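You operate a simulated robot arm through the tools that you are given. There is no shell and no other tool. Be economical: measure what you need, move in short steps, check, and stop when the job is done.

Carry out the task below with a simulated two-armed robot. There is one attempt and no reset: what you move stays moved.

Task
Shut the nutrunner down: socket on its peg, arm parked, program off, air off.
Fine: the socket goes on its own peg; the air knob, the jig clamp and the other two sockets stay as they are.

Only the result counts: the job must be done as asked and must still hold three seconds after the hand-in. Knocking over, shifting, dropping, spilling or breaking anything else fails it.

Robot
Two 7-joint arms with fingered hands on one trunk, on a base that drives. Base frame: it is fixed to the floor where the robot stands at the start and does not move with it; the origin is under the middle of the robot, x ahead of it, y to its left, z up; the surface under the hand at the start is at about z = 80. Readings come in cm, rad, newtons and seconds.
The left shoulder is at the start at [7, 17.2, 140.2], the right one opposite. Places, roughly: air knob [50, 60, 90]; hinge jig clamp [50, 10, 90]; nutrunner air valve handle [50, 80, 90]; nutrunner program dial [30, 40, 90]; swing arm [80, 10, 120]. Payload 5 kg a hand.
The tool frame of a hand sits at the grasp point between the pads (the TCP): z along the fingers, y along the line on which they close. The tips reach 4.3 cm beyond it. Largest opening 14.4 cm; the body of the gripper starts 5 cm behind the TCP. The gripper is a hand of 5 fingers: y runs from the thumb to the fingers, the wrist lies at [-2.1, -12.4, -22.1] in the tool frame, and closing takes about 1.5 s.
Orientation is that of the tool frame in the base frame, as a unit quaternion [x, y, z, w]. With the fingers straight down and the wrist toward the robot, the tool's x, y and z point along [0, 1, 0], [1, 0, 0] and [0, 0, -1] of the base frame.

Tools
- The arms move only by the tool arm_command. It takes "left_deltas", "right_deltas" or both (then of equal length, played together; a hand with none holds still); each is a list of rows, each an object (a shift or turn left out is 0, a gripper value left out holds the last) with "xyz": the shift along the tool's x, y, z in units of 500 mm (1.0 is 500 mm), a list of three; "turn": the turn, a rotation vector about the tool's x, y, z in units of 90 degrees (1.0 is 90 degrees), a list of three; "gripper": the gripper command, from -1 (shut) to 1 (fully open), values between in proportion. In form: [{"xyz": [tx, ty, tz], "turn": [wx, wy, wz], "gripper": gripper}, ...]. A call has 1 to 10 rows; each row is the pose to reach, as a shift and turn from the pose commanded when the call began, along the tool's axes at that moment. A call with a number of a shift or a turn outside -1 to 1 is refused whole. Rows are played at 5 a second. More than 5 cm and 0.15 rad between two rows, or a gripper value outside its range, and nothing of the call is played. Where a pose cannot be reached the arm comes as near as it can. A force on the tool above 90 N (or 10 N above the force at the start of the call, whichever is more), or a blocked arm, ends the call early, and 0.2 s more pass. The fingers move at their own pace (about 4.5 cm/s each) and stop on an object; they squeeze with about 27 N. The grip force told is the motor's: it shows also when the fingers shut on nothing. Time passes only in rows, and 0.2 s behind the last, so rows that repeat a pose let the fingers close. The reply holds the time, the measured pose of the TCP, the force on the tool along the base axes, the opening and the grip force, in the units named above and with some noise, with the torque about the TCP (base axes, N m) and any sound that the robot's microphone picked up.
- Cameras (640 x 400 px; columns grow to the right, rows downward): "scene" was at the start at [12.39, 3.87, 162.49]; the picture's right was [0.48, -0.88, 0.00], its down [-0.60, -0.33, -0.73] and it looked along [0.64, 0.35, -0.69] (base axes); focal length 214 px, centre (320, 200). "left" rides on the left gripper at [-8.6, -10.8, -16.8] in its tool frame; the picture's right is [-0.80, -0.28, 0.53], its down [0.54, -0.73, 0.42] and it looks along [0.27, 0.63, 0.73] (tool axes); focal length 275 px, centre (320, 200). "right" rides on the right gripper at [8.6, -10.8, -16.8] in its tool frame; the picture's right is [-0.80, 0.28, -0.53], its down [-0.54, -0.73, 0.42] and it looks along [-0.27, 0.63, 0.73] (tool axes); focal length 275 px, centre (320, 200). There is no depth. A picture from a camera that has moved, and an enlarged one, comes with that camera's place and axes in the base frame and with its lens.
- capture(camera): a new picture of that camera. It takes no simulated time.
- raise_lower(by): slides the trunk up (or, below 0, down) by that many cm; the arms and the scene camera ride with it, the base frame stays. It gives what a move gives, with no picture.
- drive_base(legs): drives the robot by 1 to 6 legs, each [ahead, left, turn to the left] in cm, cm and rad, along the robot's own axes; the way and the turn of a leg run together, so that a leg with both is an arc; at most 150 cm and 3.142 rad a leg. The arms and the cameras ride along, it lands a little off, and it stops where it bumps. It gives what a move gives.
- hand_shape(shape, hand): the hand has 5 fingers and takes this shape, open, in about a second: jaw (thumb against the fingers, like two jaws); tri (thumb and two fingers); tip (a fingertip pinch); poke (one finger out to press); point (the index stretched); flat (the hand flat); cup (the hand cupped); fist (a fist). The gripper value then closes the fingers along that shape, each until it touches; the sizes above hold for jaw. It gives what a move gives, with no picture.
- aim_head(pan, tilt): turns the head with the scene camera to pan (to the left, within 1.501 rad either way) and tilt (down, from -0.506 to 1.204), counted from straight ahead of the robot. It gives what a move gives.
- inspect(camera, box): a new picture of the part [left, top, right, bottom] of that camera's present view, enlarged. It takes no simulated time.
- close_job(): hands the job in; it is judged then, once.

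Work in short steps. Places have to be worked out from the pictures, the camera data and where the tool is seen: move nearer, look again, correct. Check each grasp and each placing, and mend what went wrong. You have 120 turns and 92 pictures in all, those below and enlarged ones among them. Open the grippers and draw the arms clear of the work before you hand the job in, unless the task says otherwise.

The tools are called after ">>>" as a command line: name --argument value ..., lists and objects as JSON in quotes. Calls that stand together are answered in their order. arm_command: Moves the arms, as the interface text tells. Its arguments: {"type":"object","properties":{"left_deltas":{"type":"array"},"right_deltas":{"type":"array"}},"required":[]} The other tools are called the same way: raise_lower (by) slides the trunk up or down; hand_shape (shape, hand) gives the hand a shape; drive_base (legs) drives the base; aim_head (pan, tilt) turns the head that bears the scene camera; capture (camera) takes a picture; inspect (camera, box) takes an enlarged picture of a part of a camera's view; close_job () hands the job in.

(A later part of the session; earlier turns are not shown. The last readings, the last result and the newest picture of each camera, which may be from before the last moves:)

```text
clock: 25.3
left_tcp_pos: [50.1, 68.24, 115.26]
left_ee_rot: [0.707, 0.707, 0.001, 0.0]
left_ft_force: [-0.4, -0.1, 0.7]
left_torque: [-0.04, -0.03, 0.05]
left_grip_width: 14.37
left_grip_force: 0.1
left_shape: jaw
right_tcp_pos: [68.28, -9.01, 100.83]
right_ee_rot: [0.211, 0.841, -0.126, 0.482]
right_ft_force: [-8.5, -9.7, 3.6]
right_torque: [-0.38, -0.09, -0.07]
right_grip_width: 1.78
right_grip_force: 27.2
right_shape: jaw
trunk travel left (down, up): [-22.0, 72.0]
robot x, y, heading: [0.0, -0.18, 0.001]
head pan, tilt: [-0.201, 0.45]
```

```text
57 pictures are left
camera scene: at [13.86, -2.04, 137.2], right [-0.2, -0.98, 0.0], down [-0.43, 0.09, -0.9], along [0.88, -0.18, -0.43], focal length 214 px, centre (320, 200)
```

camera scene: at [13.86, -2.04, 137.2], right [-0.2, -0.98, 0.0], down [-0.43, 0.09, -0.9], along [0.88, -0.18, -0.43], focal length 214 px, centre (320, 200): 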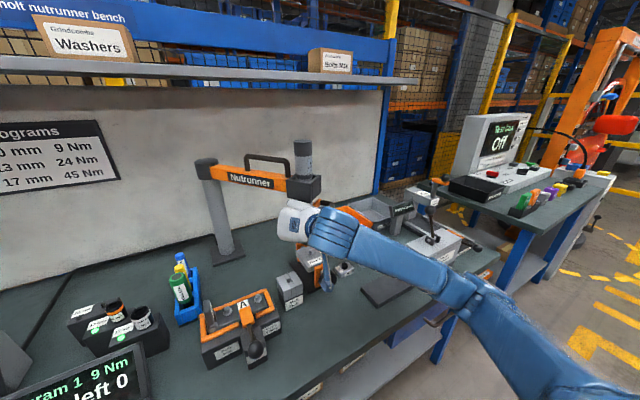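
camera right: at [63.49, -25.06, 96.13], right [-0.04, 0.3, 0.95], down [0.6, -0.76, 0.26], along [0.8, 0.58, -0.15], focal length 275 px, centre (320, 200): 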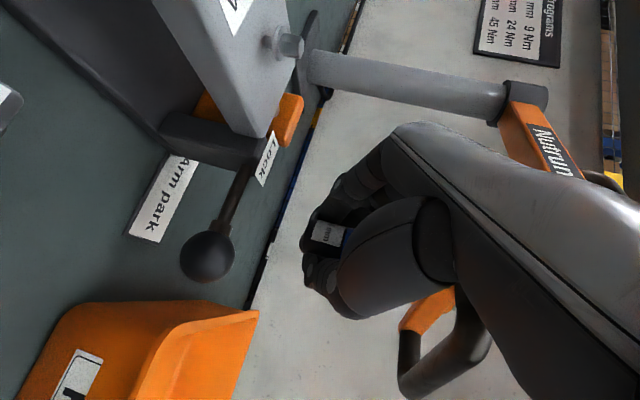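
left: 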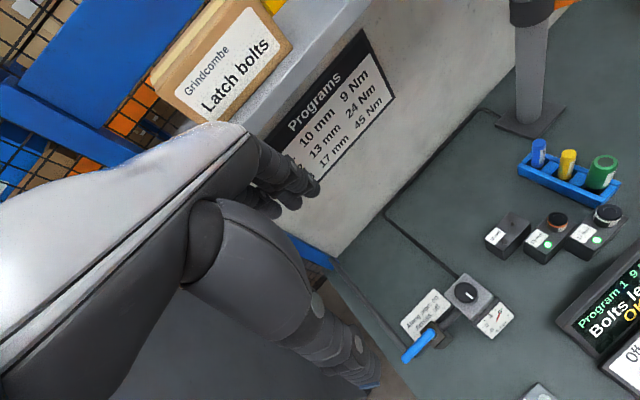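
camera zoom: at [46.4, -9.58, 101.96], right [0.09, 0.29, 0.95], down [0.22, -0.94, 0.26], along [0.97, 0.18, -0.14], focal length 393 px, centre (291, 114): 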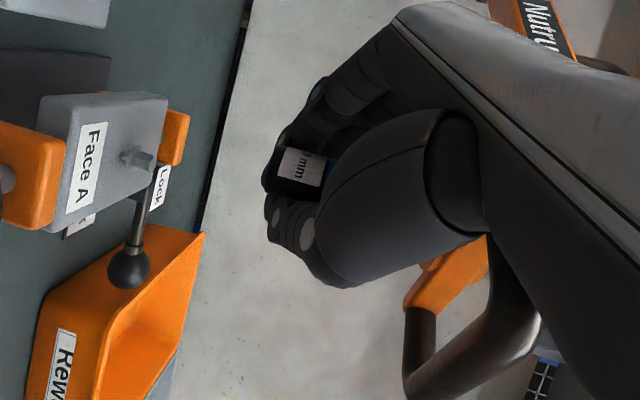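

The arm is back near its first position, with the socket still gripped. Now I raise the left hand and bring it across above the motor (top about z 127), fingers down.

>>> arm_command --left_deltas '[{"xyz": [0, 0, -0.1], "gripper": 0.5}, {"xyz": [0, 0, -0.2]}, {"xyz": [0, 0, -0.3]}, {"xyz": [0, 0, -0.4]}, {"xyz": [0, 0, -0.5]}, {"xyz": [-0.1, 0, -0.5]}, {"xyz": [-0.2, 0, -0.5]}, {"xyz": [-0.3, 0, -0.5]}, {"xyz": [-0.4, 0, -0.5]}, {"xyz": [-0.5, 0, -0.5]}]'

>>> arm_command --left_deltas '[{"xyz": [-0.088, 0.032, 0]}, {"xyz": [-0.176, 0.064, 0]}, {"xyz": [-0.264, 0.096, 0]}, {"xyz": [-0.352, 0.128, 0]}, {"xyz": [-0.44, 0.16, 0]}, {"xyz": [-0.528, 0.192, 0]}, {"xyz": [-0.616, 0.224, 0]}, {"xyz": [-0.704, 0.256, 0]}, {"xyz": [-0.792, 0.288, 0]}, {"xyz": [-0.88, 0.32, 0]}]'

>>> capture --camera "left"

>>> capture --camera "scene"

```text
clock: 27.5
left_tcp_pos: [50.17, 42.82, 140.06]
left_ee_rot: [0.708, 0.706, 0.001, 0.0]
left_ft_force: [0.4, -0.4, 0.2]
left_torque: [0.05, 0.02, -0.01]
left_grip_width: 10.81
left_grip_force: 0.0
left_shape: jaw
right_tcp_pos: [68.2, -9.01, 100.83]
right_ee_rot: [0.211, 0.841, -0.125, 0.482]
right_ft_force: [-3.8, -7.0, 4.2]
right_torque: [-0.49, 0.01, -0.04]
right_grip_width: 1.75
right_grip_force: 27.2
right_shape: jaw
trunk travel left (down, up): [-22.0, 72.0]
robot x, y, heading: [-0.08, 0.23, -0.006]
head pan, tilt: [-0.201, 0.45]
```

```text
clock: 29.7
left_tcp_pos: [61.96, 10.63, 140.15]
left_ee_rot: [0.708, 0.706, 0.0, 0.001]
left_ft_force: [0.4, 0.5, 0.2]
left_torque: [-0.04, 0.03, -0.03]
left_grip_width: 10.84
left_grip_force: 0.1
left_shape: jaw
left hand out of reach, approached as far as the arm can: row 8, 9, 10
right_tcp_pos: [68.24, -8.98, 100.8]
right_ee_rot: [0.21, 0.841, -0.126, 0.482]
right_ft_force: [-6.9, -8.3, 3.5]
right_torque: [-0.4, 0.04, -0.07]
right_grip_width: 1.78
right_grip_force: 27.7
right_shape: jaw
trunk travel left (down, up): [-22.0, 72.0]
robot x, y, heading: [-0.2, 0.2, -0.004]
head pan, tilt: [-0.201, 0.45]
```

```text
56 pictures are left
camera left: at [51.15, 1.88, 156.88], right [-0.28, -0.8, -0.53], down [-0.72, 0.54, -0.42], along [0.63, 0.27, -0.73], focal length 275 px, centre (320, 200)
```

left: 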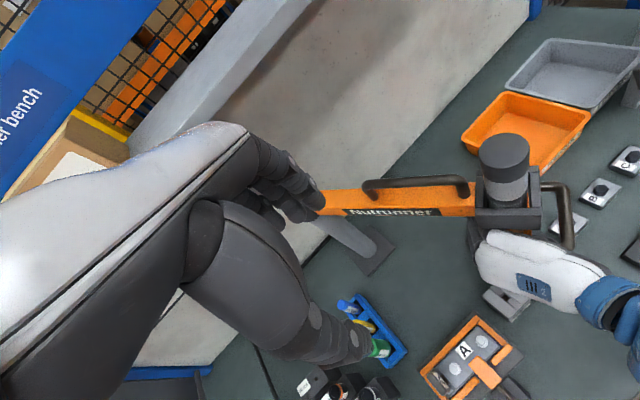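

```text
55 pictures are left
camera scene: at [13.92, -1.98, 137.2], right [-0.2, -0.98, 0.0], down [-0.43, 0.09, -0.9], along [0.88, -0.18, -0.43], focal length 214 px, centre (320, 200)
```

scene: 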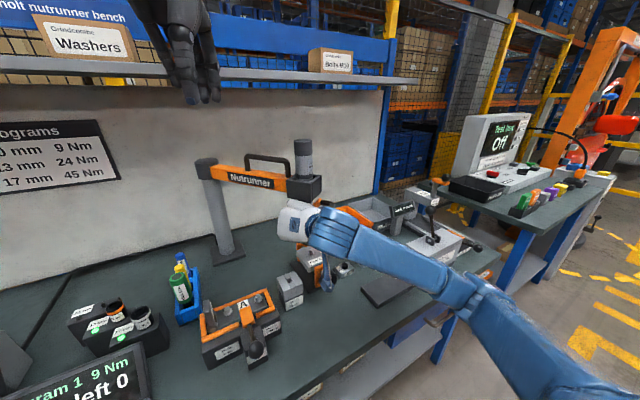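

The left hand can't reach across with fingers down; the motor centre works out to (68.5,-9), top z 127.5. I'll rather grip the motor from the front with the left hand horizontal (wrist to the left), so first I draw back and turn the hand.

>>> arm_command --left_deltas '[{"xyz": [0.012, -0.036, 0], "turn": [-0.0465, 0.0326, 0.0465]}, {"xyz": [0.024, -0.072, 0], "turn": [-0.0929, 0.0652, 0.0929]}, {"xyz": [0.036, -0.108, 0], "turn": [-0.1394, 0.0978, 0.1394]}, {"xyz": [0.048, -0.144, 0], "turn": [-0.1858, 0.1304, 0.1858]}, {"xyz": [0.06, -0.18, 0], "turn": [-0.2323, 0.163, 0.2323]}, {"xyz": [0.072, -0.216, 0], "turn": [-0.2787, 0.1956, 0.2787]}, {"xyz": [0.084, -0.252, 0], "turn": [-0.3252, 0.2282, 0.3252]}, {"xyz": [0.096, -0.288, 0], "turn": [-0.3716, 0.2608, 0.3716]}, {"xyz": [0.108, -0.324, 0], "turn": [-0.4181, 0.2934, 0.4181]}, {"xyz": [0.12, -0.36, 0], "turn": [-0.4645, 0.326, 0.4645]}]'

>>> arm_command --left_deltas '[{"turn": [-0.0465, 0.0326, 0.0465]}, {"turn": [-0.0929, 0.0652, 0.0929]}, {"turn": [-0.1394, 0.0978, 0.1394]}, {"turn": [-0.1858, 0.1304, 0.1858]}, {"turn": [-0.2323, 0.163, 0.2323]}, {"turn": [-0.2787, 0.1956, 0.2787]}, {"turn": [-0.3252, 0.2282, 0.3252]}, {"turn": [-0.3716, 0.2608, 0.3716]}, {"turn": [-0.4181, 0.2934, 0.4181]}, {"turn": [-0.4645, 0.326, 0.4645]}]'

>>> capture --camera "left"

```text
clock: 31.9
left_tcp_pos: [43.79, 16.37, 140.27]
left_ee_rot: [0.837, 0.347, 0.416, 0.073]
left_ft_force: [0.3, -0.5, -1.3]
left_torque: [-0.08, -0.06, -0.04]
left_grip_width: 10.83
left_grip_force: 0.0
left_shape: jaw
right_tcp_pos: [68.15, -8.85, 100.91]
right_ee_rot: [0.211, 0.841, -0.126, 0.483]
right_ft_force: [-4.7, -5.2, 3.1]
right_torque: [-0.56, 0.02, -0.17]
right_grip_width: 1.76
right_grip_force: 27.3
right_shape: jaw
trunk travel left (down, up): [-22.0, 72.0]
robot x, y, heading: [-0.14, 0.12, -0.0]
head pan, tilt: [-0.201, 0.45]
```

```text
clock: 34.1
left_tcp_pos: [43.95, 16.43, 140.32]
left_ee_rot: [0.696, -0.123, 0.697, 0.122]
left_ft_force: [0.1, 0.1, 0.1]
left_torque: [0.02, 0.01, 0.02]
left_grip_width: 10.8
left_grip_force: 0.1
left_shape: jaw
right_tcp_pos: [68.34, -9.02, 100.78]
right_ee_rot: [0.21, 0.841, -0.127, 0.482]
right_ft_force: [-2.7, -5.9, 2.7]
right_torque: [-0.56, 0.06, -0.07]
right_grip_width: 1.77
right_grip_force: 27.1
right_shape: jaw
trunk travel left (down, up): [-22.0, 72.0]
robot x, y, heading: [-0.11, 0.48, -0.002]
head pan, tilt: [-0.201, 0.45]
```

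```text
54 pictures are left
camera left: at [31.94, 32.22, 131.68], right [0.6, 0.08, -0.8], down [0.65, 0.54, 0.54], along [0.47, -0.84, 0.27], focal length 275 px, centre (320, 200)
```

left: 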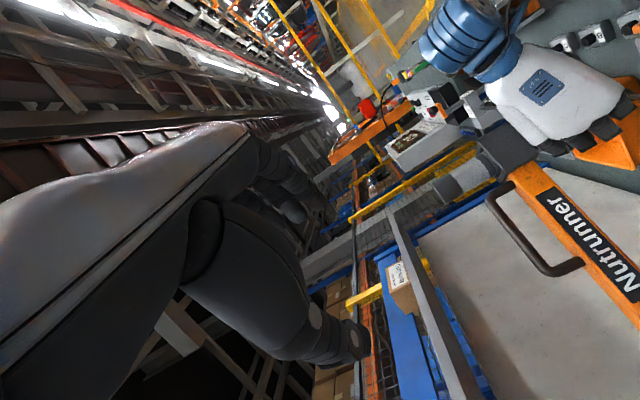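

The left hand is horizontal now. I move it to 13 cm in front of the motor and lower it to z ≈ 125.

>>> arm_command --left_deltas '[{"xyz": [0, 0.0622, 0.067]}, {"xyz": [0, 0.1244, 0.134]}, {"xyz": [0, 0.1866, 0.2]}, {"xyz": [0, 0.2488, 0.267]}, {"xyz": [0, 0.311, 0.334]}, {"xyz": [-0.075, 0.311, 0.334]}, {"xyz": [-0.15, 0.311, 0.334]}, {"xyz": [-0.225, 0.311, 0.334]}, {"xyz": [-0.302, 0.311, 0.334]}]'

>>> capture --camera "left"

>>> capture --camera "scene"

```text
clock: 36.1
left_tcp_pos: [54.36, -4.11, 125.12]
left_ee_rot: [0.696, -0.122, 0.697, 0.122]
left_ft_force: [0.2, 0.1, -0.1]
left_torque: [0.01, -0.01, -0.04]
left_grip_width: 10.83
left_grip_force: 0.1
left_shape: jaw
right_tcp_pos: [68.31, -8.97, 100.74]
right_ee_rot: [0.211, 0.841, -0.126, 0.481]
right_ft_force: [-2.1, -5.5, 3.2]
right_torque: [-0.55, 0.05, -0.03]
right_grip_width: 1.76
right_grip_force: 26.4
right_shape: jaw
trunk travel left (down, up): [-22.0, 72.0]
robot x, y, heading: [-0.35, 0.14, 0.001]
head pan, tilt: [-0.201, 0.45]
```

```text
53 pictures are left
camera left: at [42.45, 11.72, 116.46], right [0.6, 0.08, -0.8], down [0.65, 0.54, 0.54], along [0.47, -0.84, 0.27], focal length 275 px, centre (320, 200)
```

left: 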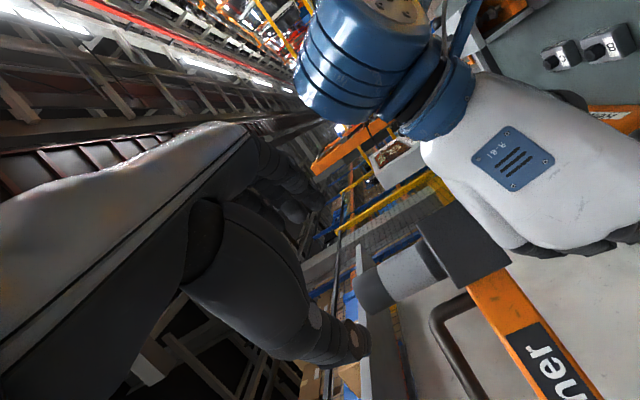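

```text
52 pictures are left
camera scene: at [14.09, -2.1, 137.18], right [-0.2, -0.98, 0.0], down [-0.43, 0.09, -0.9], along [0.88, -0.18, -0.44], focal length 214 px, centre (320, 200)
```

scene: 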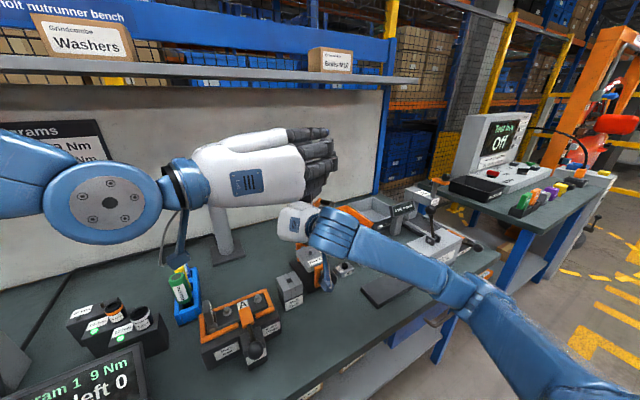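

The left hand is aligned with the motor (15 cm ahead). I advance 8 cm and look.

>>> arm_command --left_deltas '[{"xyz": [0, -0.002, 0.053]}, {"xyz": [0, -0.004, 0.106]}, {"xyz": [0, -0.004, 0.16]}]'

>>> capture --camera "left"

>>> inspect --camera "scene" --box '[180, 100, 400, 260]'

```text
clock: 36.9
left_tcp_pos: [61.91, -6.56, 125.13]
left_ee_rot: [0.697, -0.123, 0.696, 0.122]
left_ft_force: [0.6, 0.0, -0.4]
left_torque: [-0.03, -0.01, -0.01]
left_grip_width: 10.81
left_grip_force: 0.1
left_shape: jaw
right_tcp_pos: [68.36, -8.99, 100.77]
right_ee_rot: [0.211, 0.841, -0.126, 0.482]
right_ft_force: [-2.4, -5.4, 4.0]
right_torque: [-0.55, 0.03, -0.04]
right_grip_width: 1.8
right_grip_force: 26.9
right_shape: jaw
trunk travel left (down, up): [-22.0, 72.0]
robot x, y, heading: [-0.17, -0.01, 0.0]
head pan, tilt: [-0.201, 0.45]
```

```text
51 pictures are left
camera left: at [49.97, 9.24, 116.55], right [0.6, 0.08, -0.8], down [0.65, 0.54, 0.54], along [0.47, -0.84, 0.27], focal length 275 px, centre (320, 200)
```

left: 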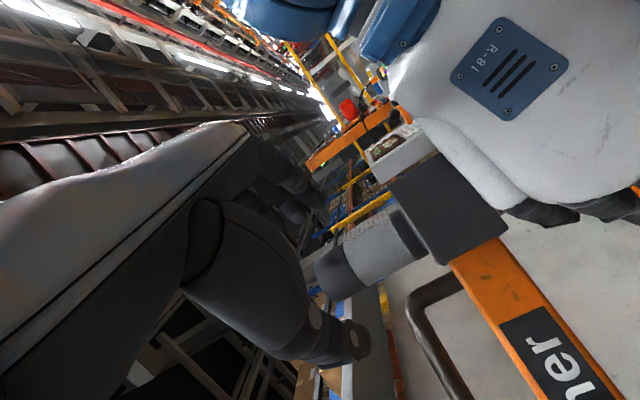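

```text
2.50 times, centred on (290, 180) of scene
camera zoom: at [14.05, -2.12, 137.18], right [-0.2, -0.98, 0.0], down [-0.43, 0.09, -0.9], along [0.88, -0.18, -0.44], focal length 536 px, centre (395, 250)
```

zoom: 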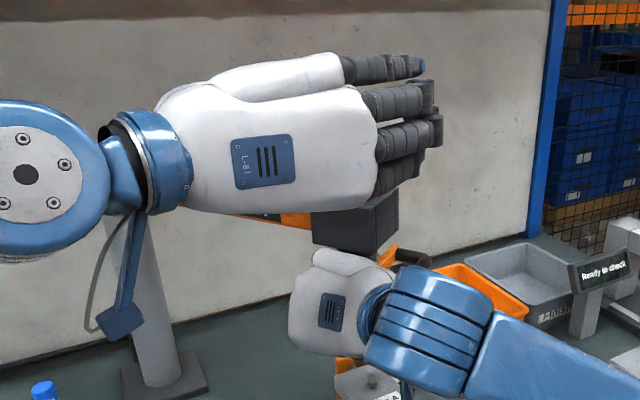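

The motor top passes between fingers and thumb, fingers clear above the carriage box. I advance the last 5 cm and close the left hand on the motor.

>>> arm_command --left_deltas '[{"xyz": [0, 0, 0.035]}, {"xyz": [0, 0, 0.07]}, {"xyz": [0, 0, 0.1]}, {"xyz": [0, 0, 0.1]}]'

>>> capture --camera "left"

```text
clock: 37.9
left_tcp_pos: [66.49, -8.24, 125.38]
left_ee_rot: [0.696, -0.123, 0.697, 0.123]
left_ft_force: [-0.1, 0.7, 0.9]
left_torque: [0.0, 0.03, 0.02]
left_grip_width: 10.82
left_grip_force: 0.1
left_shape: jaw
right_tcp_pos: [68.2, -8.98, 100.82]
right_ee_rot: [0.211, 0.841, -0.125, 0.482]
right_ft_force: [-3.7, -6.1, 3.2]
right_torque: [-0.51, -0.06, -0.08]
right_grip_width: 1.78
right_grip_force: 26.5
right_shape: jaw
trunk travel left (down, up): [-22.0, 72.0]
robot x, y, heading: [-0.44, -0.0, 0.001]
head pan, tilt: [-0.201, 0.45]
```

```text
49 pictures are left
camera left: at [54.56, 7.68, 116.69], right [0.6, 0.08, -0.8], down [0.65, 0.54, 0.54], along [0.47, -0.84, 0.27], focal length 275 px, centre (320, 200)
```

left: 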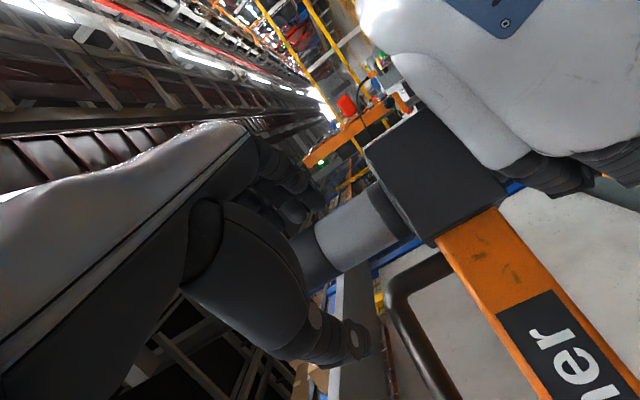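

The motor cap is in the grasp. I close the left hand.

>>> arm_command --left_deltas '[{"gripper": 0}, {"gripper": -0.5}, {"gripper": -1}, {"gripper": -1}, {"gripper": -1}, {"gripper": -1}, {"gripper": -1}]'

>>> capture --camera "left"

```text
clock: 39.5
left_tcp_pos: [66.71, -8.14, 125.28]
left_ee_rot: [0.697, -0.122, 0.696, 0.122]
left_ft_force: [6.7, 3.0, -0.2]
left_torque: [-0.05, 0.02, 0.01]
left_grip_width: 2.9
left_grip_force: 27.1
left_shape: jaw
right_tcp_pos: [68.25, -9.05, 100.79]
right_ee_rot: [0.211, 0.841, -0.126, 0.482]
right_ft_force: [-8.4, -6.6, 3.4]
right_torque: [-0.5, -0.26, -0.01]
right_grip_width: 1.77
right_grip_force: 27.0
right_shape: jaw
trunk travel left (down, up): [-22.0, 72.0]
robot x, y, heading: [-0.47, 0.28, -0.0]
head pan, tilt: [-0.201, 0.45]
```

```text
48 pictures are left
camera left: at [54.63, 7.71, 116.67], right [0.6, 0.08, -0.8], down [0.65, 0.54, 0.54], along [0.48, -0.84, 0.27], focal length 275 px, centre (320, 200)
```

left: 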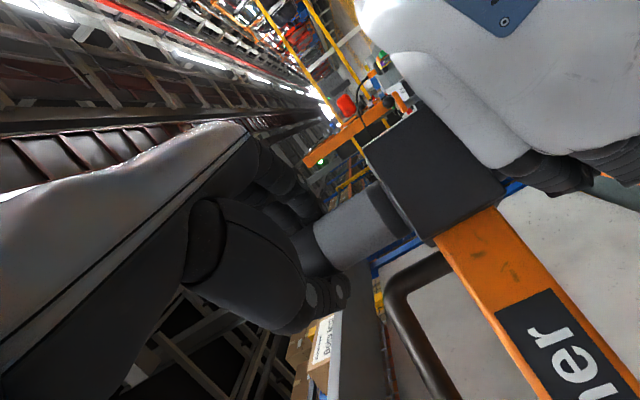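

The left hand holds the motor cap. Now the right hand pulls the socket straight down.

>>> arm_command --right_deltas '[{"xyz": [0.0087, 0, 0.005]}, {"xyz": [0.0173, 0, 0.01]}, {"xyz": [0.026, 0, 0.0151]}, {"xyz": [0.0346, 0, 0.0202]}, {"xyz": [0.0432, 0, 0.0252]}, {"xyz": [0.0518, 0, 0.0302]}]'

>>> inspect --camera "right" --box '[180, 120, 500, 400]'

>>> capture --camera "left"

```text
clock: 40.9
left_tcp_pos: [66.36, -8.25, 125.47]
left_ee_rot: [0.696, -0.123, 0.697, 0.123]
left_ft_force: [-1.3, -3.5, 4.4]
left_torque: [-0.13, -0.08, -0.1]
left_grip_width: 2.31
left_grip_force: 27.1
left_shape: jaw
right_tcp_pos: [68.26, -9.0, 97.72]
right_ee_rot: [0.21, 0.842, -0.126, 0.482]
right_ft_force: [1.9, 0.9, -0.3]
right_torque: [-1.08, 0.12, -0.36]
right_grip_width: 1.78
right_grip_force: 27.1
right_shape: jaw
trunk travel left (down, up): [-22.0, 72.0]
robot x, y, heading: [-0.43, -0.21, -0.002]
head pan, tilt: [-0.201, 0.45]
```

```text
1.43 times, centred on (340, 260) of right
camera zoom: at [46.48, -9.63, 98.89], right [0.09, 0.29, 0.95], down [0.22, -0.94, 0.26], along [0.97, 0.18, -0.15], focal length 393 px, centre (291, 114)
```

zoom: 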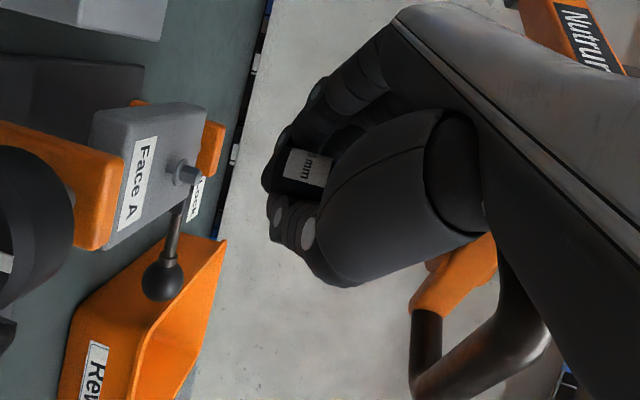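

```text
46 pictures are left
camera left: at [54.56, 7.6, 116.78], right [0.6, 0.08, -0.8], down [0.65, 0.54, 0.54], along [0.47, -0.84, 0.27], focal length 275 px, centre (320, 200)
```

left: 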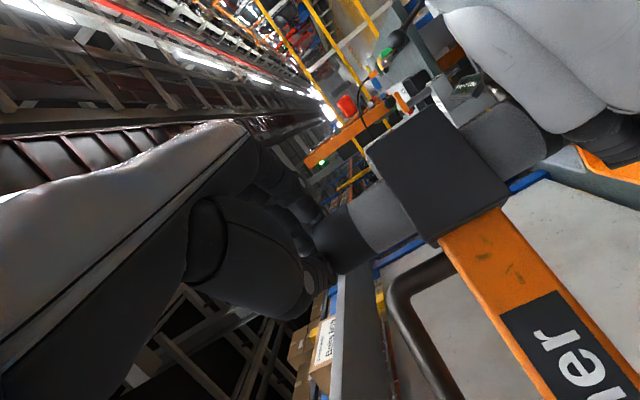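

The cap slipped through: the left grip was only on its upper edge. I let the spindle back up, open the left hand, go 2 cm deeper and 2 cm lower, and regrip.

>>> arm_command --right_deltas '[{"xyz": [-0.0173, 0, -0.01]}, {"xyz": [-0.0346, 0, -0.0202]}, {"xyz": [-0.0518, 0, -0.0302]}, {"xyz": [-0.0518, 0, -0.0302]}, {"xyz": [-0.0518, 0, -0.0302]}, {"xyz": [-0.0518, 0, -0.0302]}, {"xyz": [-0.0518, 0, -0.0302]}]' --left_deltas '[{"gripper": 0.2}, {"gripper": 0.2}, {"gripper": 0.2}, {"gripper": 0.2}, {"gripper": 0.2}, {"xyz": [-0.02, 0, 0.02]}, {"xyz": [-0.04, 0, 0.04]}]'

>>> capture --camera "left"

>>> inspect --camera "scene" --box '[220, 100, 380, 260]'

```text
clock: 42.5
left_tcp_pos: [68.41, -8.92, 123.25]
left_ee_rot: [0.696, -0.123, 0.696, 0.123]
left_ft_force: [-1.0, -0.8, 0.6]
left_torque: [0.06, -0.05, 0.1]
left_grip_width: 8.61
left_grip_force: 0.0
left_shape: jaw
right_tcp_pos: [68.31, -9.0, 100.76]
right_ee_rot: [0.211, 0.84, -0.127, 0.483]
right_ft_force: [-2.1, -6.4, 2.1]
right_torque: [-0.59, 0.08, -0.06]
right_grip_width: 1.77
right_grip_force: 27.0
right_shape: jaw
trunk travel left (down, up): [-22.0, 72.0]
robot x, y, heading: [-0.36, -0.21, 0.002]
head pan, tilt: [-0.201, 0.45]
```

```text
45 pictures are left
camera left: at [56.46, 6.9, 114.56], right [0.6, 0.08, -0.8], down [0.65, 0.54, 0.54], along [0.47, -0.84, 0.27], focal length 275 px, centre (320, 200)
```

left: 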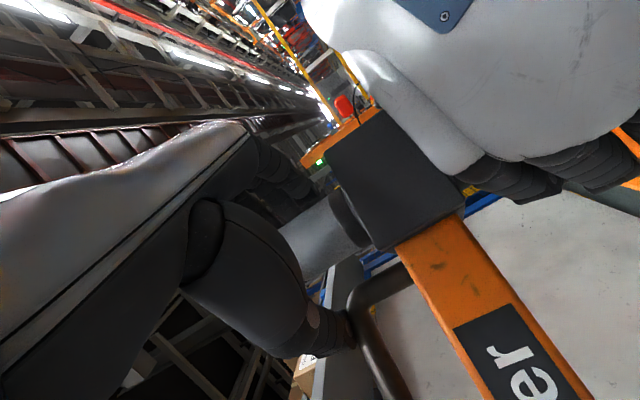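

```text
2.50 times, centred on (300, 180) of scene
camera zoom: at [13.97, -2.09, 137.2], right [-0.2, -0.98, 0.0], down [-0.43, 0.09, -0.9], along [0.88, -0.18, -0.44], focal length 536 px, centre (370, 250)
```

zoom: 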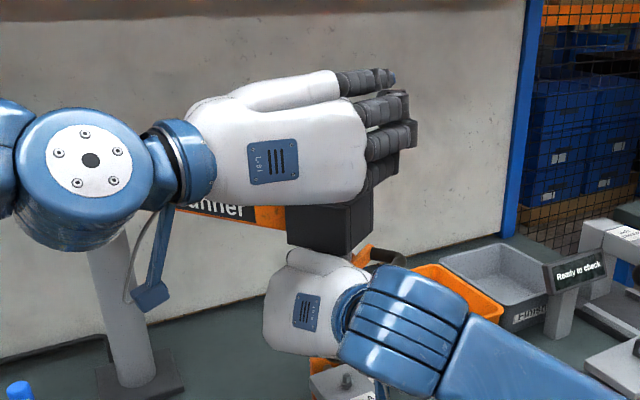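

The motor's grey body is now well inside the left hand. I close, then pull down with the right.

>>> arm_command --left_deltas '[{"gripper": -0.4}, {"gripper": -1}, {"gripper": -1}, {"gripper": -1}, {"gripper": -1}, {"gripper": -1}]'

>>> arm_command --right_deltas '[{"xyz": [0.0087, 0, 0.005]}, {"xyz": [0.0173, 0, 0.01]}, {"xyz": [0.026, 0, 0.0151]}, {"xyz": [0.0346, 0, 0.0202]}]'

>>> inspect --camera "right" --box '[180, 120, 500, 400]'

>>> capture --camera "left"

```text
clock: 43.9
left_tcp_pos: [68.02, -9.34, 123.13]
left_ee_rot: [0.696, -0.126, 0.696, 0.123]
left_ft_force: [-3.0, -17.4, 1.3]
left_torque: [-0.2, 0.11, 0.05]
left_grip_width: 1.67
left_grip_force: 22.6
left_shape: jaw
right_tcp_pos: [68.1, -8.96, 100.77]
right_ee_rot: [0.21, 0.841, -0.124, 0.483]
right_ft_force: [-1.1, 8.7, 0.6]
right_torque: [-1.62, 0.2, -0.64]
right_grip_width: 1.79
right_grip_force: 27.0
right_shape: jaw
trunk travel left (down, up): [-22.0, 72.0]
robot x, y, heading: [-0.18, -0.1, -0.002]
head pan, tilt: [-0.201, 0.45]
```

```text
clock: 44.9
left_tcp_pos: [68.35, -9.15, 122.82]
left_ee_rot: [0.698, -0.123, 0.695, 0.122]
left_ft_force: [5.0, -31.4, -32.1]
left_torque: [-0.08, -0.03, 0.04]
left_grip_width: 1.61
left_grip_force: 27.0
left_shape: jaw
right_tcp_pos: [68.2, -9.09, 98.92]
right_ee_rot: [0.211, 0.841, -0.124, 0.483]
right_ft_force: [-10.4, 15.4, 36.0]
right_torque: [-1.37, 0.99, -0.83]
right_grip_width: 1.81
right_grip_force: 27.3
right_shape: jaw
trunk travel left (down, up): [-22.0, 72.0]
robot x, y, heading: [-0.25, -0.23, -0.005]
head pan, tilt: [-0.201, 0.45]
```

```text
1.43 times, centred on (340, 260) of right
camera zoom: at [46.48, -9.71, 99.95], right [0.08, 0.28, 0.96], down [0.22, -0.94, 0.26], along [0.97, 0.19, -0.14], focal length 393 px, centre (291, 114)
```

zoom: 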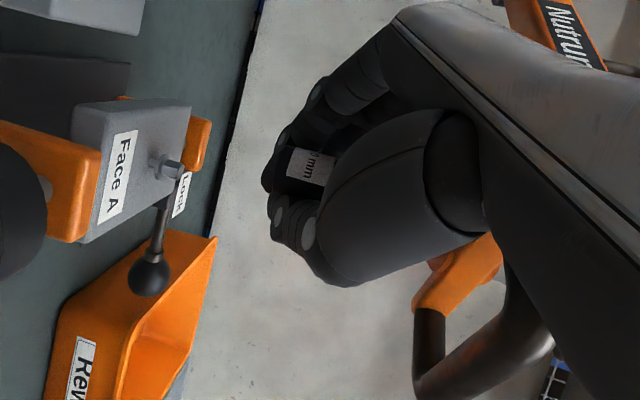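

```text
42 pictures are left
camera left: at [56.4, 6.77, 114.43], right [0.6, 0.09, -0.8], down [0.65, 0.53, 0.54], along [0.47, -0.84, 0.26], focal length 275 px, centre (320, 200)
```

left: 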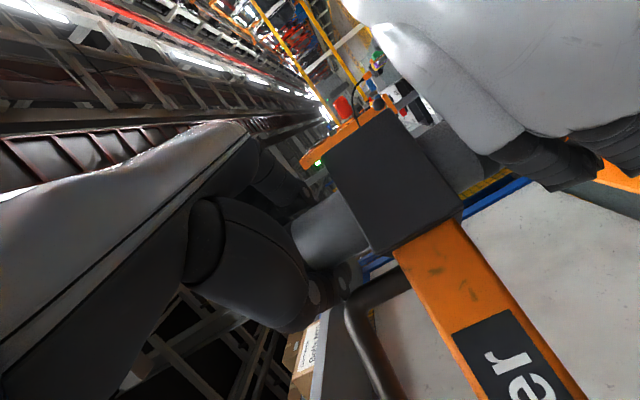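

Now the left hand really holds (≈32–36 N vertical pull). I pull further.

>>> arm_command --right_deltas '[{"xyz": [0.0087, 0, 0.005]}, {"xyz": [0.0173, 0, 0.01]}, {"xyz": [0.026, 0, 0.0151]}, {"xyz": [0.0346, 0, 0.0202]}]'

>>> inspect --camera "right" --box '[180, 120, 500, 400]'

```text
clock: 45.9
left_tcp_pos: [68.37, -9.13, 123.09]
left_ee_rot: [0.696, -0.123, 0.697, 0.122]
left_ft_force: [4.8, -28.1, -23.8]
left_torque: [-0.03, -0.08, 0.12]
left_grip_width: 1.47
left_grip_force: 27.3
left_shape: jaw
right_tcp_pos: [68.19, -8.97, 96.9]
right_ee_rot: [0.211, 0.841, -0.125, 0.483]
right_ft_force: [-14.5, 13.8, 28.1]
right_torque: [-1.45, 0.35, -0.68]
right_grip_width: 1.77
right_grip_force: 26.9
right_shape: jaw
trunk travel left (down, up): [-22.0, 72.0]
robot x, y, heading: [0.11, -0.26, 0.001]
head pan, tilt: [-0.201, 0.45]
```

```text
1.43 times, centred on (340, 260) of right
camera zoom: at [46.48, -9.71, 97.94], right [0.09, 0.28, 0.95], down [0.22, -0.94, 0.26], along [0.97, 0.19, -0.14], focal length 393 px, centre (291, 114)
```

zoom: 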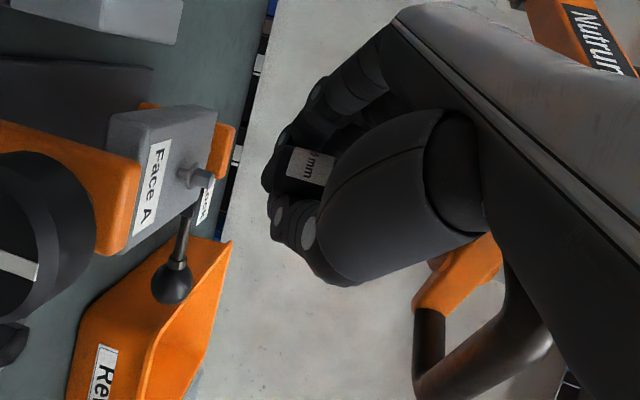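

Still attached at ~30 N, and the pegs turn out to lie exactly on the spindle's circle (36 cm from the post): the arm is meant to be swung over the 10 mm peg and plunged there. I let the spindle back up (left hand opening briefly), regrip the motor with the left, and then free the right hand.

>>> arm_command --right_deltas '[{}, {}, {"xyz": [-0.0173, 0, -0.01]}, {"xyz": [-0.0346, 0, -0.0202]}, {"xyz": [-0.0518, 0, -0.0302]}, {"xyz": [-0.068, 0, -0.0397]}, {"xyz": [-0.068, 0, -0.0397]}, {"xyz": [-0.068, 0, -0.0397]}, {"xyz": [-0.068, 0, -0.0397]}, {"xyz": [-0.068, 0, -0.0397]}]' --left_deltas '[{"gripper": 0.0}, {"gripper": 0.0}, {"gripper": 0.0}, {"gripper": 0.0}, {"gripper": 0.0}, {"xyz": [0.02, 0, 0], "gripper": -1}, {"xyz": [0.02, 0, 0], "gripper": -1}, {"xyz": [0.02, 0, 0], "gripper": -1}, {"xyz": [0.02, 0, 0], "gripper": -1}, {"xyz": [0.02, 0, 0], "gripper": -1}]'

>>> arm_command --right_deltas '[{"gripper": -0.1}, {"gripper": -0.1}, {"gripper": -0.1}, {"xyz": [0, 0, -0.06]}, {"xyz": [0, 0, -0.13]}, {"xyz": [0, 0, -0.2]}, {"xyz": [0, 0, -0.27]}, {"xyz": [0, 0, -0.33]}]'

>>> capture --camera "scene"

>>> capture --camera "right"

```text
clock: 48.1
left_tcp_pos: [68.17, -9.33, 124.11]
left_ee_rot: [0.697, -0.125, 0.695, 0.124]
left_ft_force: [-3.7, -19.0, 0.2]
left_torque: [-0.21, 0.12, 0.0]
left_grip_width: 1.66
left_grip_force: 21.4
left_shape: jaw
right_tcp_pos: [68.21, -8.99, 100.85]
right_ee_rot: [0.21, 0.841, -0.125, 0.483]
right_ft_force: [0.1, 10.6, 3.1]
right_torque: [-1.81, 0.37, -0.86]
right_grip_width: 1.78
right_grip_force: 27.4
right_shape: jaw
trunk travel left (down, up): [-22.0, 72.0]
robot x, y, heading: [0.11, 0.34, -0.002]
head pan, tilt: [-0.201, 0.45]
```

```text
clock: 49.9
left_tcp_pos: [67.97, -9.09, 124.25]
left_ee_rot: [0.696, -0.123, 0.697, 0.123]
left_ft_force: [-14.0, -20.2, 4.0]
left_torque: [-0.3, 0.22, -0.27]
left_grip_width: 1.67
left_grip_force: 27.2
left_shape: jaw
right_tcp_pos: [55.53, -2.42, 109.13]
right_ee_rot: [0.212, 0.841, -0.126, 0.482]
right_ft_force: [-0.7, 1.0, -1.4]
right_torque: [-0.03, -0.09, -0.03]
right_grip_width: 6.43
right_grip_force: 0.1
right_shape: jaw
trunk travel left (down, up): [-22.0, 72.0]
robot x, y, heading: [-0.11, -0.16, 0.002]
head pan, tilt: [-0.201, 0.45]
```

```text
40 pictures are left
camera scene: at [13.69, -2.26, 137.22], right [-0.2, -0.98, 0.0], down [-0.42, 0.09, -0.9], along [0.88, -0.18, -0.43], focal length 214 px, centre (320, 200)
```

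scene: 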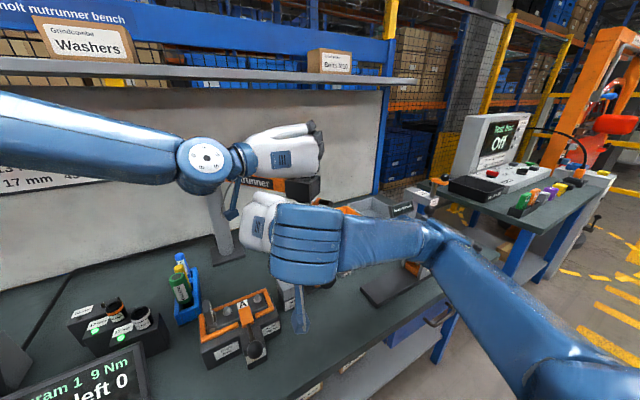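

```text
39 pictures are left
camera right: at [33.75, -3.01, 110.29], right [0.09, 0.29, 0.95], down [0.22, -0.94, 0.26], along [0.97, 0.18, -0.14], focal length 275 px, centre (320, 200)
```

right: 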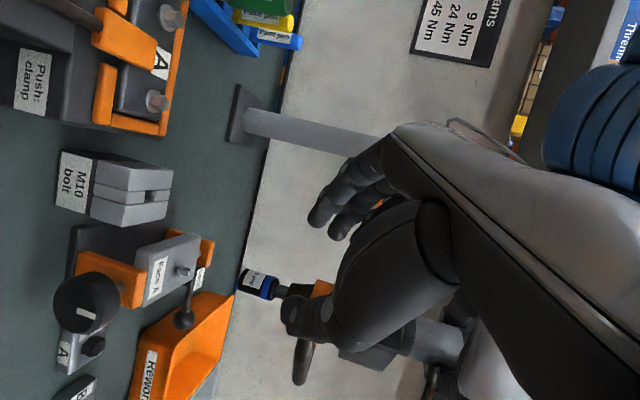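

The socket stays on the spindle, the left hand holds the motor. I withdraw the right hand out of the swing path to the right.

>>> arm_command --right_deltas '[{"xyz": [0.015, -0.03, -0.06]}, {"xyz": [0.0, -0.12, -0.07]}, {"xyz": [-0.02, -0.21, -0.06]}, {"xyz": [-0.04, -0.3, -0.05]}, {"xyz": [-0.06, -0.39, -0.03]}, {"xyz": [-0.08, -0.48, -0.01]}, {"xyz": [-0.1, -0.57, 0.01]}, {"xyz": [-0.1, -0.64, 0.02]}]'

>>> aim_head --pan 0.2 --tilt 0.5

>>> capture --camera "scene"

```text
clock: 51.0
left_tcp_pos: [68.81, -9.45, 124.92]
left_ee_rot: [0.694, -0.117, 0.699, 0.123]
left_ft_force: [24.5, -22.6, 9.1]
left_torque: [0.63, 2.08, -1.84]
left_grip_width: 1.62
left_grip_force: 27.2
left_shape: jaw
right_tcp_pos: [54.45, -10.76, 116.8]
right_ee_rot: [0.198, 0.846, -0.131, 0.478]
right_ft_force: [-41.3, -4.3, -24.1]
right_torque: [-0.8, -1.73, 1.52]
right_grip_width: 6.47
right_grip_force: 0.1
right_shape: jaw
right hand out of reach, approached as far as the arm can: row 1, 2, 3, 4, 5
trunk travel left (down, up): [-22.0, 72.0]
robot x, y, heading: [-0.24, -0.17, -0.009]
head pan, tilt: [-0.201, 0.45]
stopped in row 5 (right hand): the force on the tool passed its limit at 99 N (the readings are from after the stop); the commanded pose is now the measured one
```

```text
clock: 51.8
left_tcp_pos: [68.76, -9.2, 124.81]
left_ee_rot: [0.694, -0.117, 0.7, 0.121]
left_ft_force: [34.7, -29.8, 21.0]
left_torque: [0.96, 3.27, -1.67]
left_grip_width: 1.6
left_grip_force: 26.6
left_shape: jaw
right_tcp_pos: [54.51, -10.64, 116.88]
right_ee_rot: [0.199, 0.846, -0.129, 0.478]
right_ft_force: [-53.7, 0.8, -37.1]
right_torque: [-1.75, -2.04, 2.34]
right_grip_width: 6.45
right_grip_force: 0.0
right_shape: jaw
trunk travel left (down, up): [-22.0, 72.0]
robot x, y, heading: [-0.24, 0.12, 0.0]
head pan, tilt: [0.201, 0.499]
```

```text
38 pictures are left
camera scene: at [13.82, 1.08, 136.76], right [0.19, -0.98, 0.0], down [-0.47, -0.09, -0.88], along [0.86, 0.17, -0.48], focal length 214 px, centre (320, 200)
```

scene: 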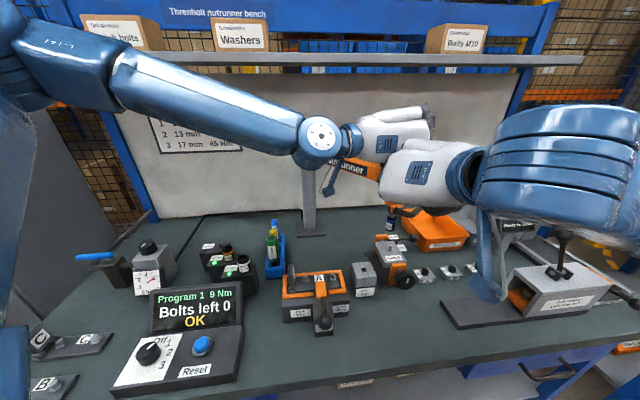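

The right hand rose on its way (reach limit near the body) and leaned against the left one. I back it straight down and away to relieve the contact.

>>> arm_command --right_deltas '[{"xyz": [0.037, -0.012, 0.017]}, {"xyz": [0.074, -0.025, 0.034]}, {"xyz": [0.111, -0.038, 0.051]}, {"xyz": [0.148, -0.05, 0.068]}]'

>>> capture --camera "scene"

```text
clock: 52.3
left_tcp_pos: [69.21, -9.34, 124.74]
left_ee_rot: [0.693, -0.117, 0.701, 0.12]
left_ft_force: [21.4, -17.6, 10.0]
left_torque: [0.51, 1.52, -3.02]
left_grip_width: 1.51
left_grip_force: 26.8
left_shape: jaw
right_tcp_pos: [55.06, -10.81, 115.92]
right_ee_rot: [0.198, 0.845, -0.126, 0.481]
right_ft_force: [-41.2, -15.5, -18.4]
right_torque: [0.28, -2.46, 1.32]
right_grip_width: 6.46
right_grip_force: 0.0
right_shape: jaw
right hand out of reach, approached as far as the arm can: row 1, 2
trunk travel left (down, up): [-22.0, 72.0]
robot x, y, heading: [-0.07, -0.07, -0.006]
head pan, tilt: [0.201, 0.499]
stopped in row 2 (right hand): the force on the tool passed its limit at 94 N (the readings are from after the stop); the commanded pose is now the measured one
```

```text
37 pictures are left
camera scene: at [13.8, 1.0, 136.76], right [0.19, -0.98, 0.0], down [-0.47, -0.09, -0.88], along [0.86, 0.17, -0.48], focal length 214 px, centre (320, 200)
```

scene: 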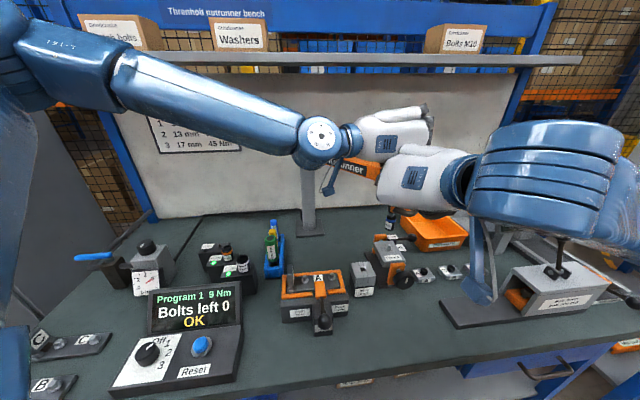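

The right hand is wedged under the left one, so I free it the other way: open the left hand and lift it off the motor.

>>> arm_command --left_deltas '[{"gripper": 0.4}, {"gripper": 0.4}, {"gripper": 0.4}, {"gripper": 0.4}, {"xyz": [0.04, 0, 0]}, {"xyz": [0.1, 0, 0]}, {"xyz": [0.17, 0, 0]}, {"xyz": [0.24, 0, 0]}]'

>>> capture --camera "scene"

```text
clock: 54.1
left_tcp_pos: [69.06, -8.11, 136.47]
left_ee_rot: [0.694, -0.117, 0.7, 0.123]
left_ft_force: [0.5, -0.3, 0.1]
left_torque: [0.0, -0.04, 0.05]
left_grip_width: 10.09
left_grip_force: 0.1
left_shape: jaw
left hand out of reach, approached as far as the arm can: row 8
right_tcp_pos: [55.23, -10.19, 116.24]
right_ee_rot: [0.198, 0.844, -0.127, 0.482]
right_ft_force: [-0.5, -0.1, 0.4]
right_torque: [0.02, -0.04, 0.0]
right_grip_width: 6.47
right_grip_force: 0.1
right_shape: jaw
trunk travel left (down, up): [-22.0, 72.0]
robot x, y, heading: [-0.06, -0.2, -0.008]
head pan, tilt: [0.201, 0.499]
```

```text
36 pictures are left
camera scene: at [13.81, 1.53, 136.75], right [0.19, -0.98, 0.0], down [-0.47, -0.09, -0.88], along [0.86, 0.17, -0.48], focal length 214 px, centre (320, 200)
```

scene: 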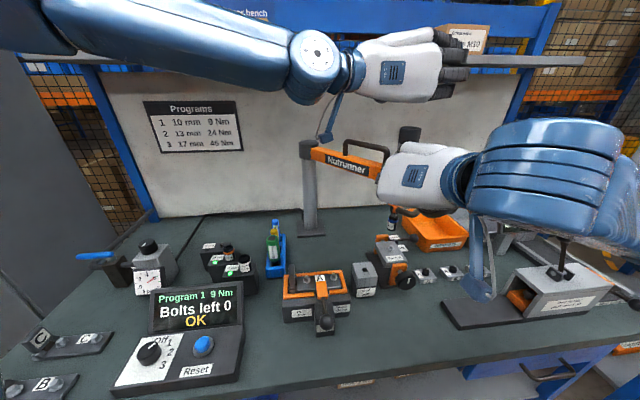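

Contact is gone. Now I move the right hand sideways to the right with a yaw, staying in its reach.

>>> arm_command --right_deltas '[{"xyz": [-0.015, -0.06, 0.041], "turn": [-0.04, 0, -0.024]}, {"xyz": [-0.029, -0.12, 0.082], "turn": [-0.08, 0, -0.047]}, {"xyz": [-0.044, -0.18, 0.122], "turn": [-0.12, 0, -0.071]}, {"xyz": [-0.059, -0.241, 0.163], "turn": [-0.159, 0, -0.095]}, {"xyz": [-0.073, -0.3, 0.204], "turn": [-0.199, 0, -0.118]}, {"xyz": [-0.088, -0.362, 0.245], "turn": [-0.239, 0, -0.142]}]'

>>> capture --camera "scene"

```text
clock: 55.5
left_tcp_pos: [69.07, -8.1, 136.58]
left_ee_rot: [0.693, -0.116, 0.701, 0.123]
left_ft_force: [-0.9, -0.5, 0.0]
left_torque: [-0.01, 0.03, 0.01]
left_grip_width: 10.09
left_grip_force: 0.0
left_shape: jaw
right_tcp_pos: [58.28, -32.07, 114.08]
right_ee_rot: [0.009, 0.87, -0.019, 0.493]
right_ft_force: [-1.6, -0.1, 0.1]
right_torque: [0.02, -0.03, -0.01]
right_grip_width: 6.49
right_grip_force: 0.1
right_shape: jaw
right hand out of reach, approached as far as the arm can: row 1, 2, 3
trunk travel left (down, up): [-22.0, 72.0]
robot x, y, heading: [-0.41, -0.16, -0.003]
head pan, tilt: [0.201, 0.499]
```

```text
35 pictures are left
camera scene: at [13.8, 1.47, 136.76], right [0.2, -0.98, 0.0], down [-0.47, -0.09, -0.88], along [0.86, 0.17, -0.48], focal length 214 px, centre (320, 200)
```

scene: 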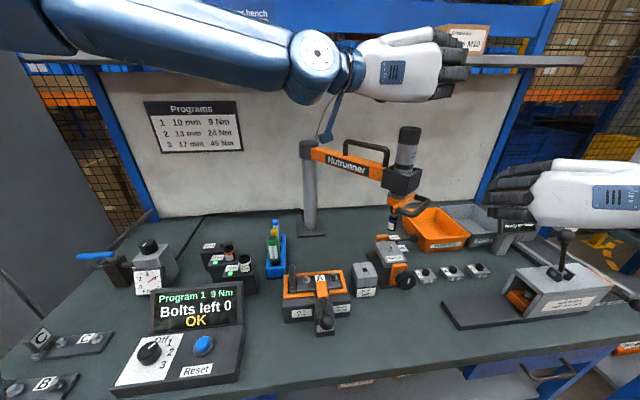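

All is intact and the right hand is clear. I lower the left hand back over the motor (at about (69,-9)) and grip it.

>>> arm_command --left_deltas '[{"xyz": [-0.08, 0.01, 0]}, {"xyz": [-0.16, 0.02, 0]}, {"xyz": [-0.23, 0.02, 0]}, {"xyz": [-0.23, 0.02, 0], "gripper": -1}, {"xyz": [-0.23, 0.02, 0]}, {"xyz": [-0.23, 0.02, 0]}, {"xyz": [-0.23, 0.02, 0]}, {"xyz": [-0.23, 0.02, 0]}]'

>>> inspect --camera "scene" --box '[290, 60, 490, 240]'

```text
clock: 57.3
left_tcp_pos: [68.8, -8.98, 124.86]
left_ee_rot: [0.694, -0.115, 0.7, 0.12]
left_ft_force: [-0.1, 0.2, 0.9]
left_torque: [-0.04, 0.02, 0.01]
left_grip_width: 1.01
left_grip_force: 0.0
left_shape: jaw
right_tcp_pos: [58.21, -32.18, 114.02]
right_ee_rot: [0.01, 0.87, -0.02, 0.493]
right_ft_force: [0.4, 0.6, 0.0]
right_torque: [0.04, -0.02, 0.04]
right_grip_width: 6.44
right_grip_force: 0.1
right_shape: jaw
trunk travel left (down, up): [-22.0, 72.0]
robot x, y, heading: [-0.24, -0.23, -0.005]
head pan, tilt: [0.201, 0.499]
```

```text
2.22 times, centred on (390, 150) of scene
camera zoom: at [13.94, 1.54, 136.74], right [0.19, -0.98, 0.0], down [-0.47, -0.09, -0.88], along [0.86, 0.17, -0.48], focal length 477 px, centre (164, 311)
```

zoom: 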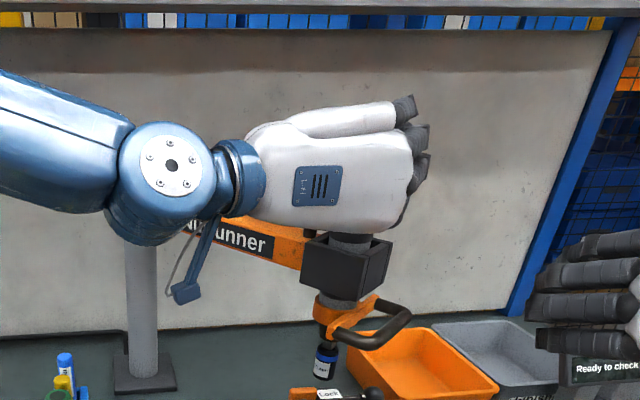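

Fingers nearly closed around the motor. I start the swing clockwise, first third, holding the grip.

>>> arm_command --left_deltas '[{"gripper": -1}, {"gripper": -1}, {"xyz": [0, -0.0157, -0.0501]}, {"xyz": [0, -0.0352, -0.099]}, {"xyz": [0, -0.058, -0.1466]}, {"xyz": [0, -0.084, -0.1922]}]'

>>> capture --camera "scene"

```text
clock: 58.7
left_tcp_pos: [61.38, -1.78, 124.88]
left_ee_rot: [0.695, -0.113, 0.7, 0.12]
left_ft_force: [18.2, 13.7, 4.8]
left_torque: [0.12, -0.02, -0.43]
left_grip_width: 1.91
left_grip_force: 27.4
left_shape: jaw
right_tcp_pos: [58.59, -31.88, 114.1]
right_ee_rot: [0.01, 0.87, -0.02, 0.493]
right_ft_force: [-0.2, -0.1, 0.9]
right_torque: [0.0, -0.03, 0.01]
right_grip_width: 6.46
right_grip_force: 0.1
right_shape: jaw
trunk travel left (down, up): [-22.0, 72.0]
robot x, y, heading: [-0.15, 0.03, -0.008]
head pan, tilt: [0.201, 0.499]
```

```text
33 pictures are left
camera scene: at [14.11, 1.83, 136.72], right [0.19, -0.98, 0.0], down [-0.47, -0.1, -0.88], along [0.86, 0.17, -0.48], focal length 214 px, centre (320, 200)
```

scene: 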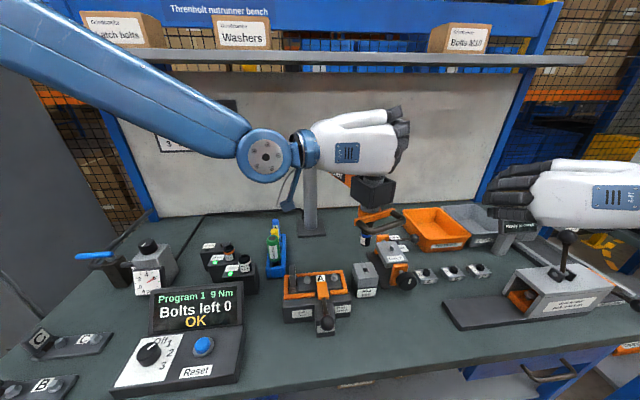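

The swing works, with the socket high enough over the jig. I carry on along the arc.

>>> arm_command --left_deltas '[{"xyz": [0, -0.0293, -0.0437]}, {"xyz": [0, -0.0617, -0.0852]}, {"xyz": [0, -0.097, -0.1244]}, {"xyz": [0, -0.135, -0.1606]}, {"xyz": [0, -0.1754, -0.1944]}, {"xyz": [0, -0.2184, -0.225]}, {"xyz": [0, -0.263, -0.2525]}, {"xyz": [0, -0.3098, -0.2768]}, {"xyz": [0, -0.358, -0.2977]}, {"xyz": [0, -0.4078, -0.315]}]'

>>> capture --camera "scene"

```text
clock: 60.9
left_tcp_pos: [53.48, 22.54, 124.49]
left_ee_rot: [0.695, -0.114, 0.699, 0.121]
left_ft_force: [28.9, -0.9, 3.7]
left_torque: [-0.13, -0.05, -0.16]
left_grip_width: 1.88
left_grip_force: 27.2
left_shape: jaw
left hand out of reach, approached as far as the arm can: row 5, 6, 7, 8
right_tcp_pos: [58.66, -32.19, 113.83]
right_ee_rot: [0.011, 0.871, -0.02, 0.491]
right_ft_force: [0.3, 0.5, 0.7]
right_torque: [0.01, 0.03, -0.01]
right_grip_width: 6.5
right_grip_force: 0.0
right_shape: jaw
trunk travel left (down, up): [-22.0, 72.0]
robot x, y, heading: [0.28, 0.29, -0.007]
head pan, tilt: [0.201, 0.499]
```

```text
32 pictures are left
camera scene: at [14.35, 1.53, 136.7], right [0.19, -0.98, 0.0], down [-0.47, -0.09, -0.88], along [0.86, 0.17, -0.48], focal length 214 px, centre (320, 200)
```

scene: 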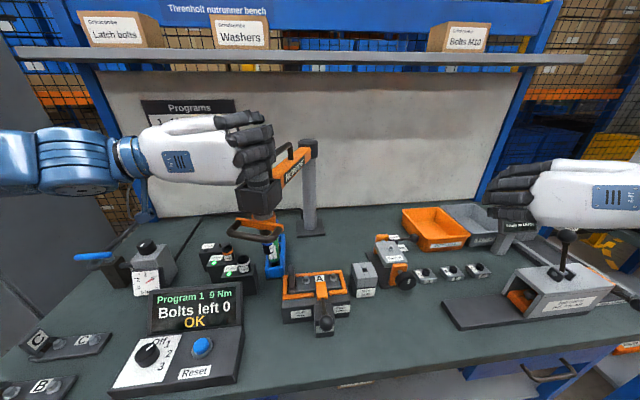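

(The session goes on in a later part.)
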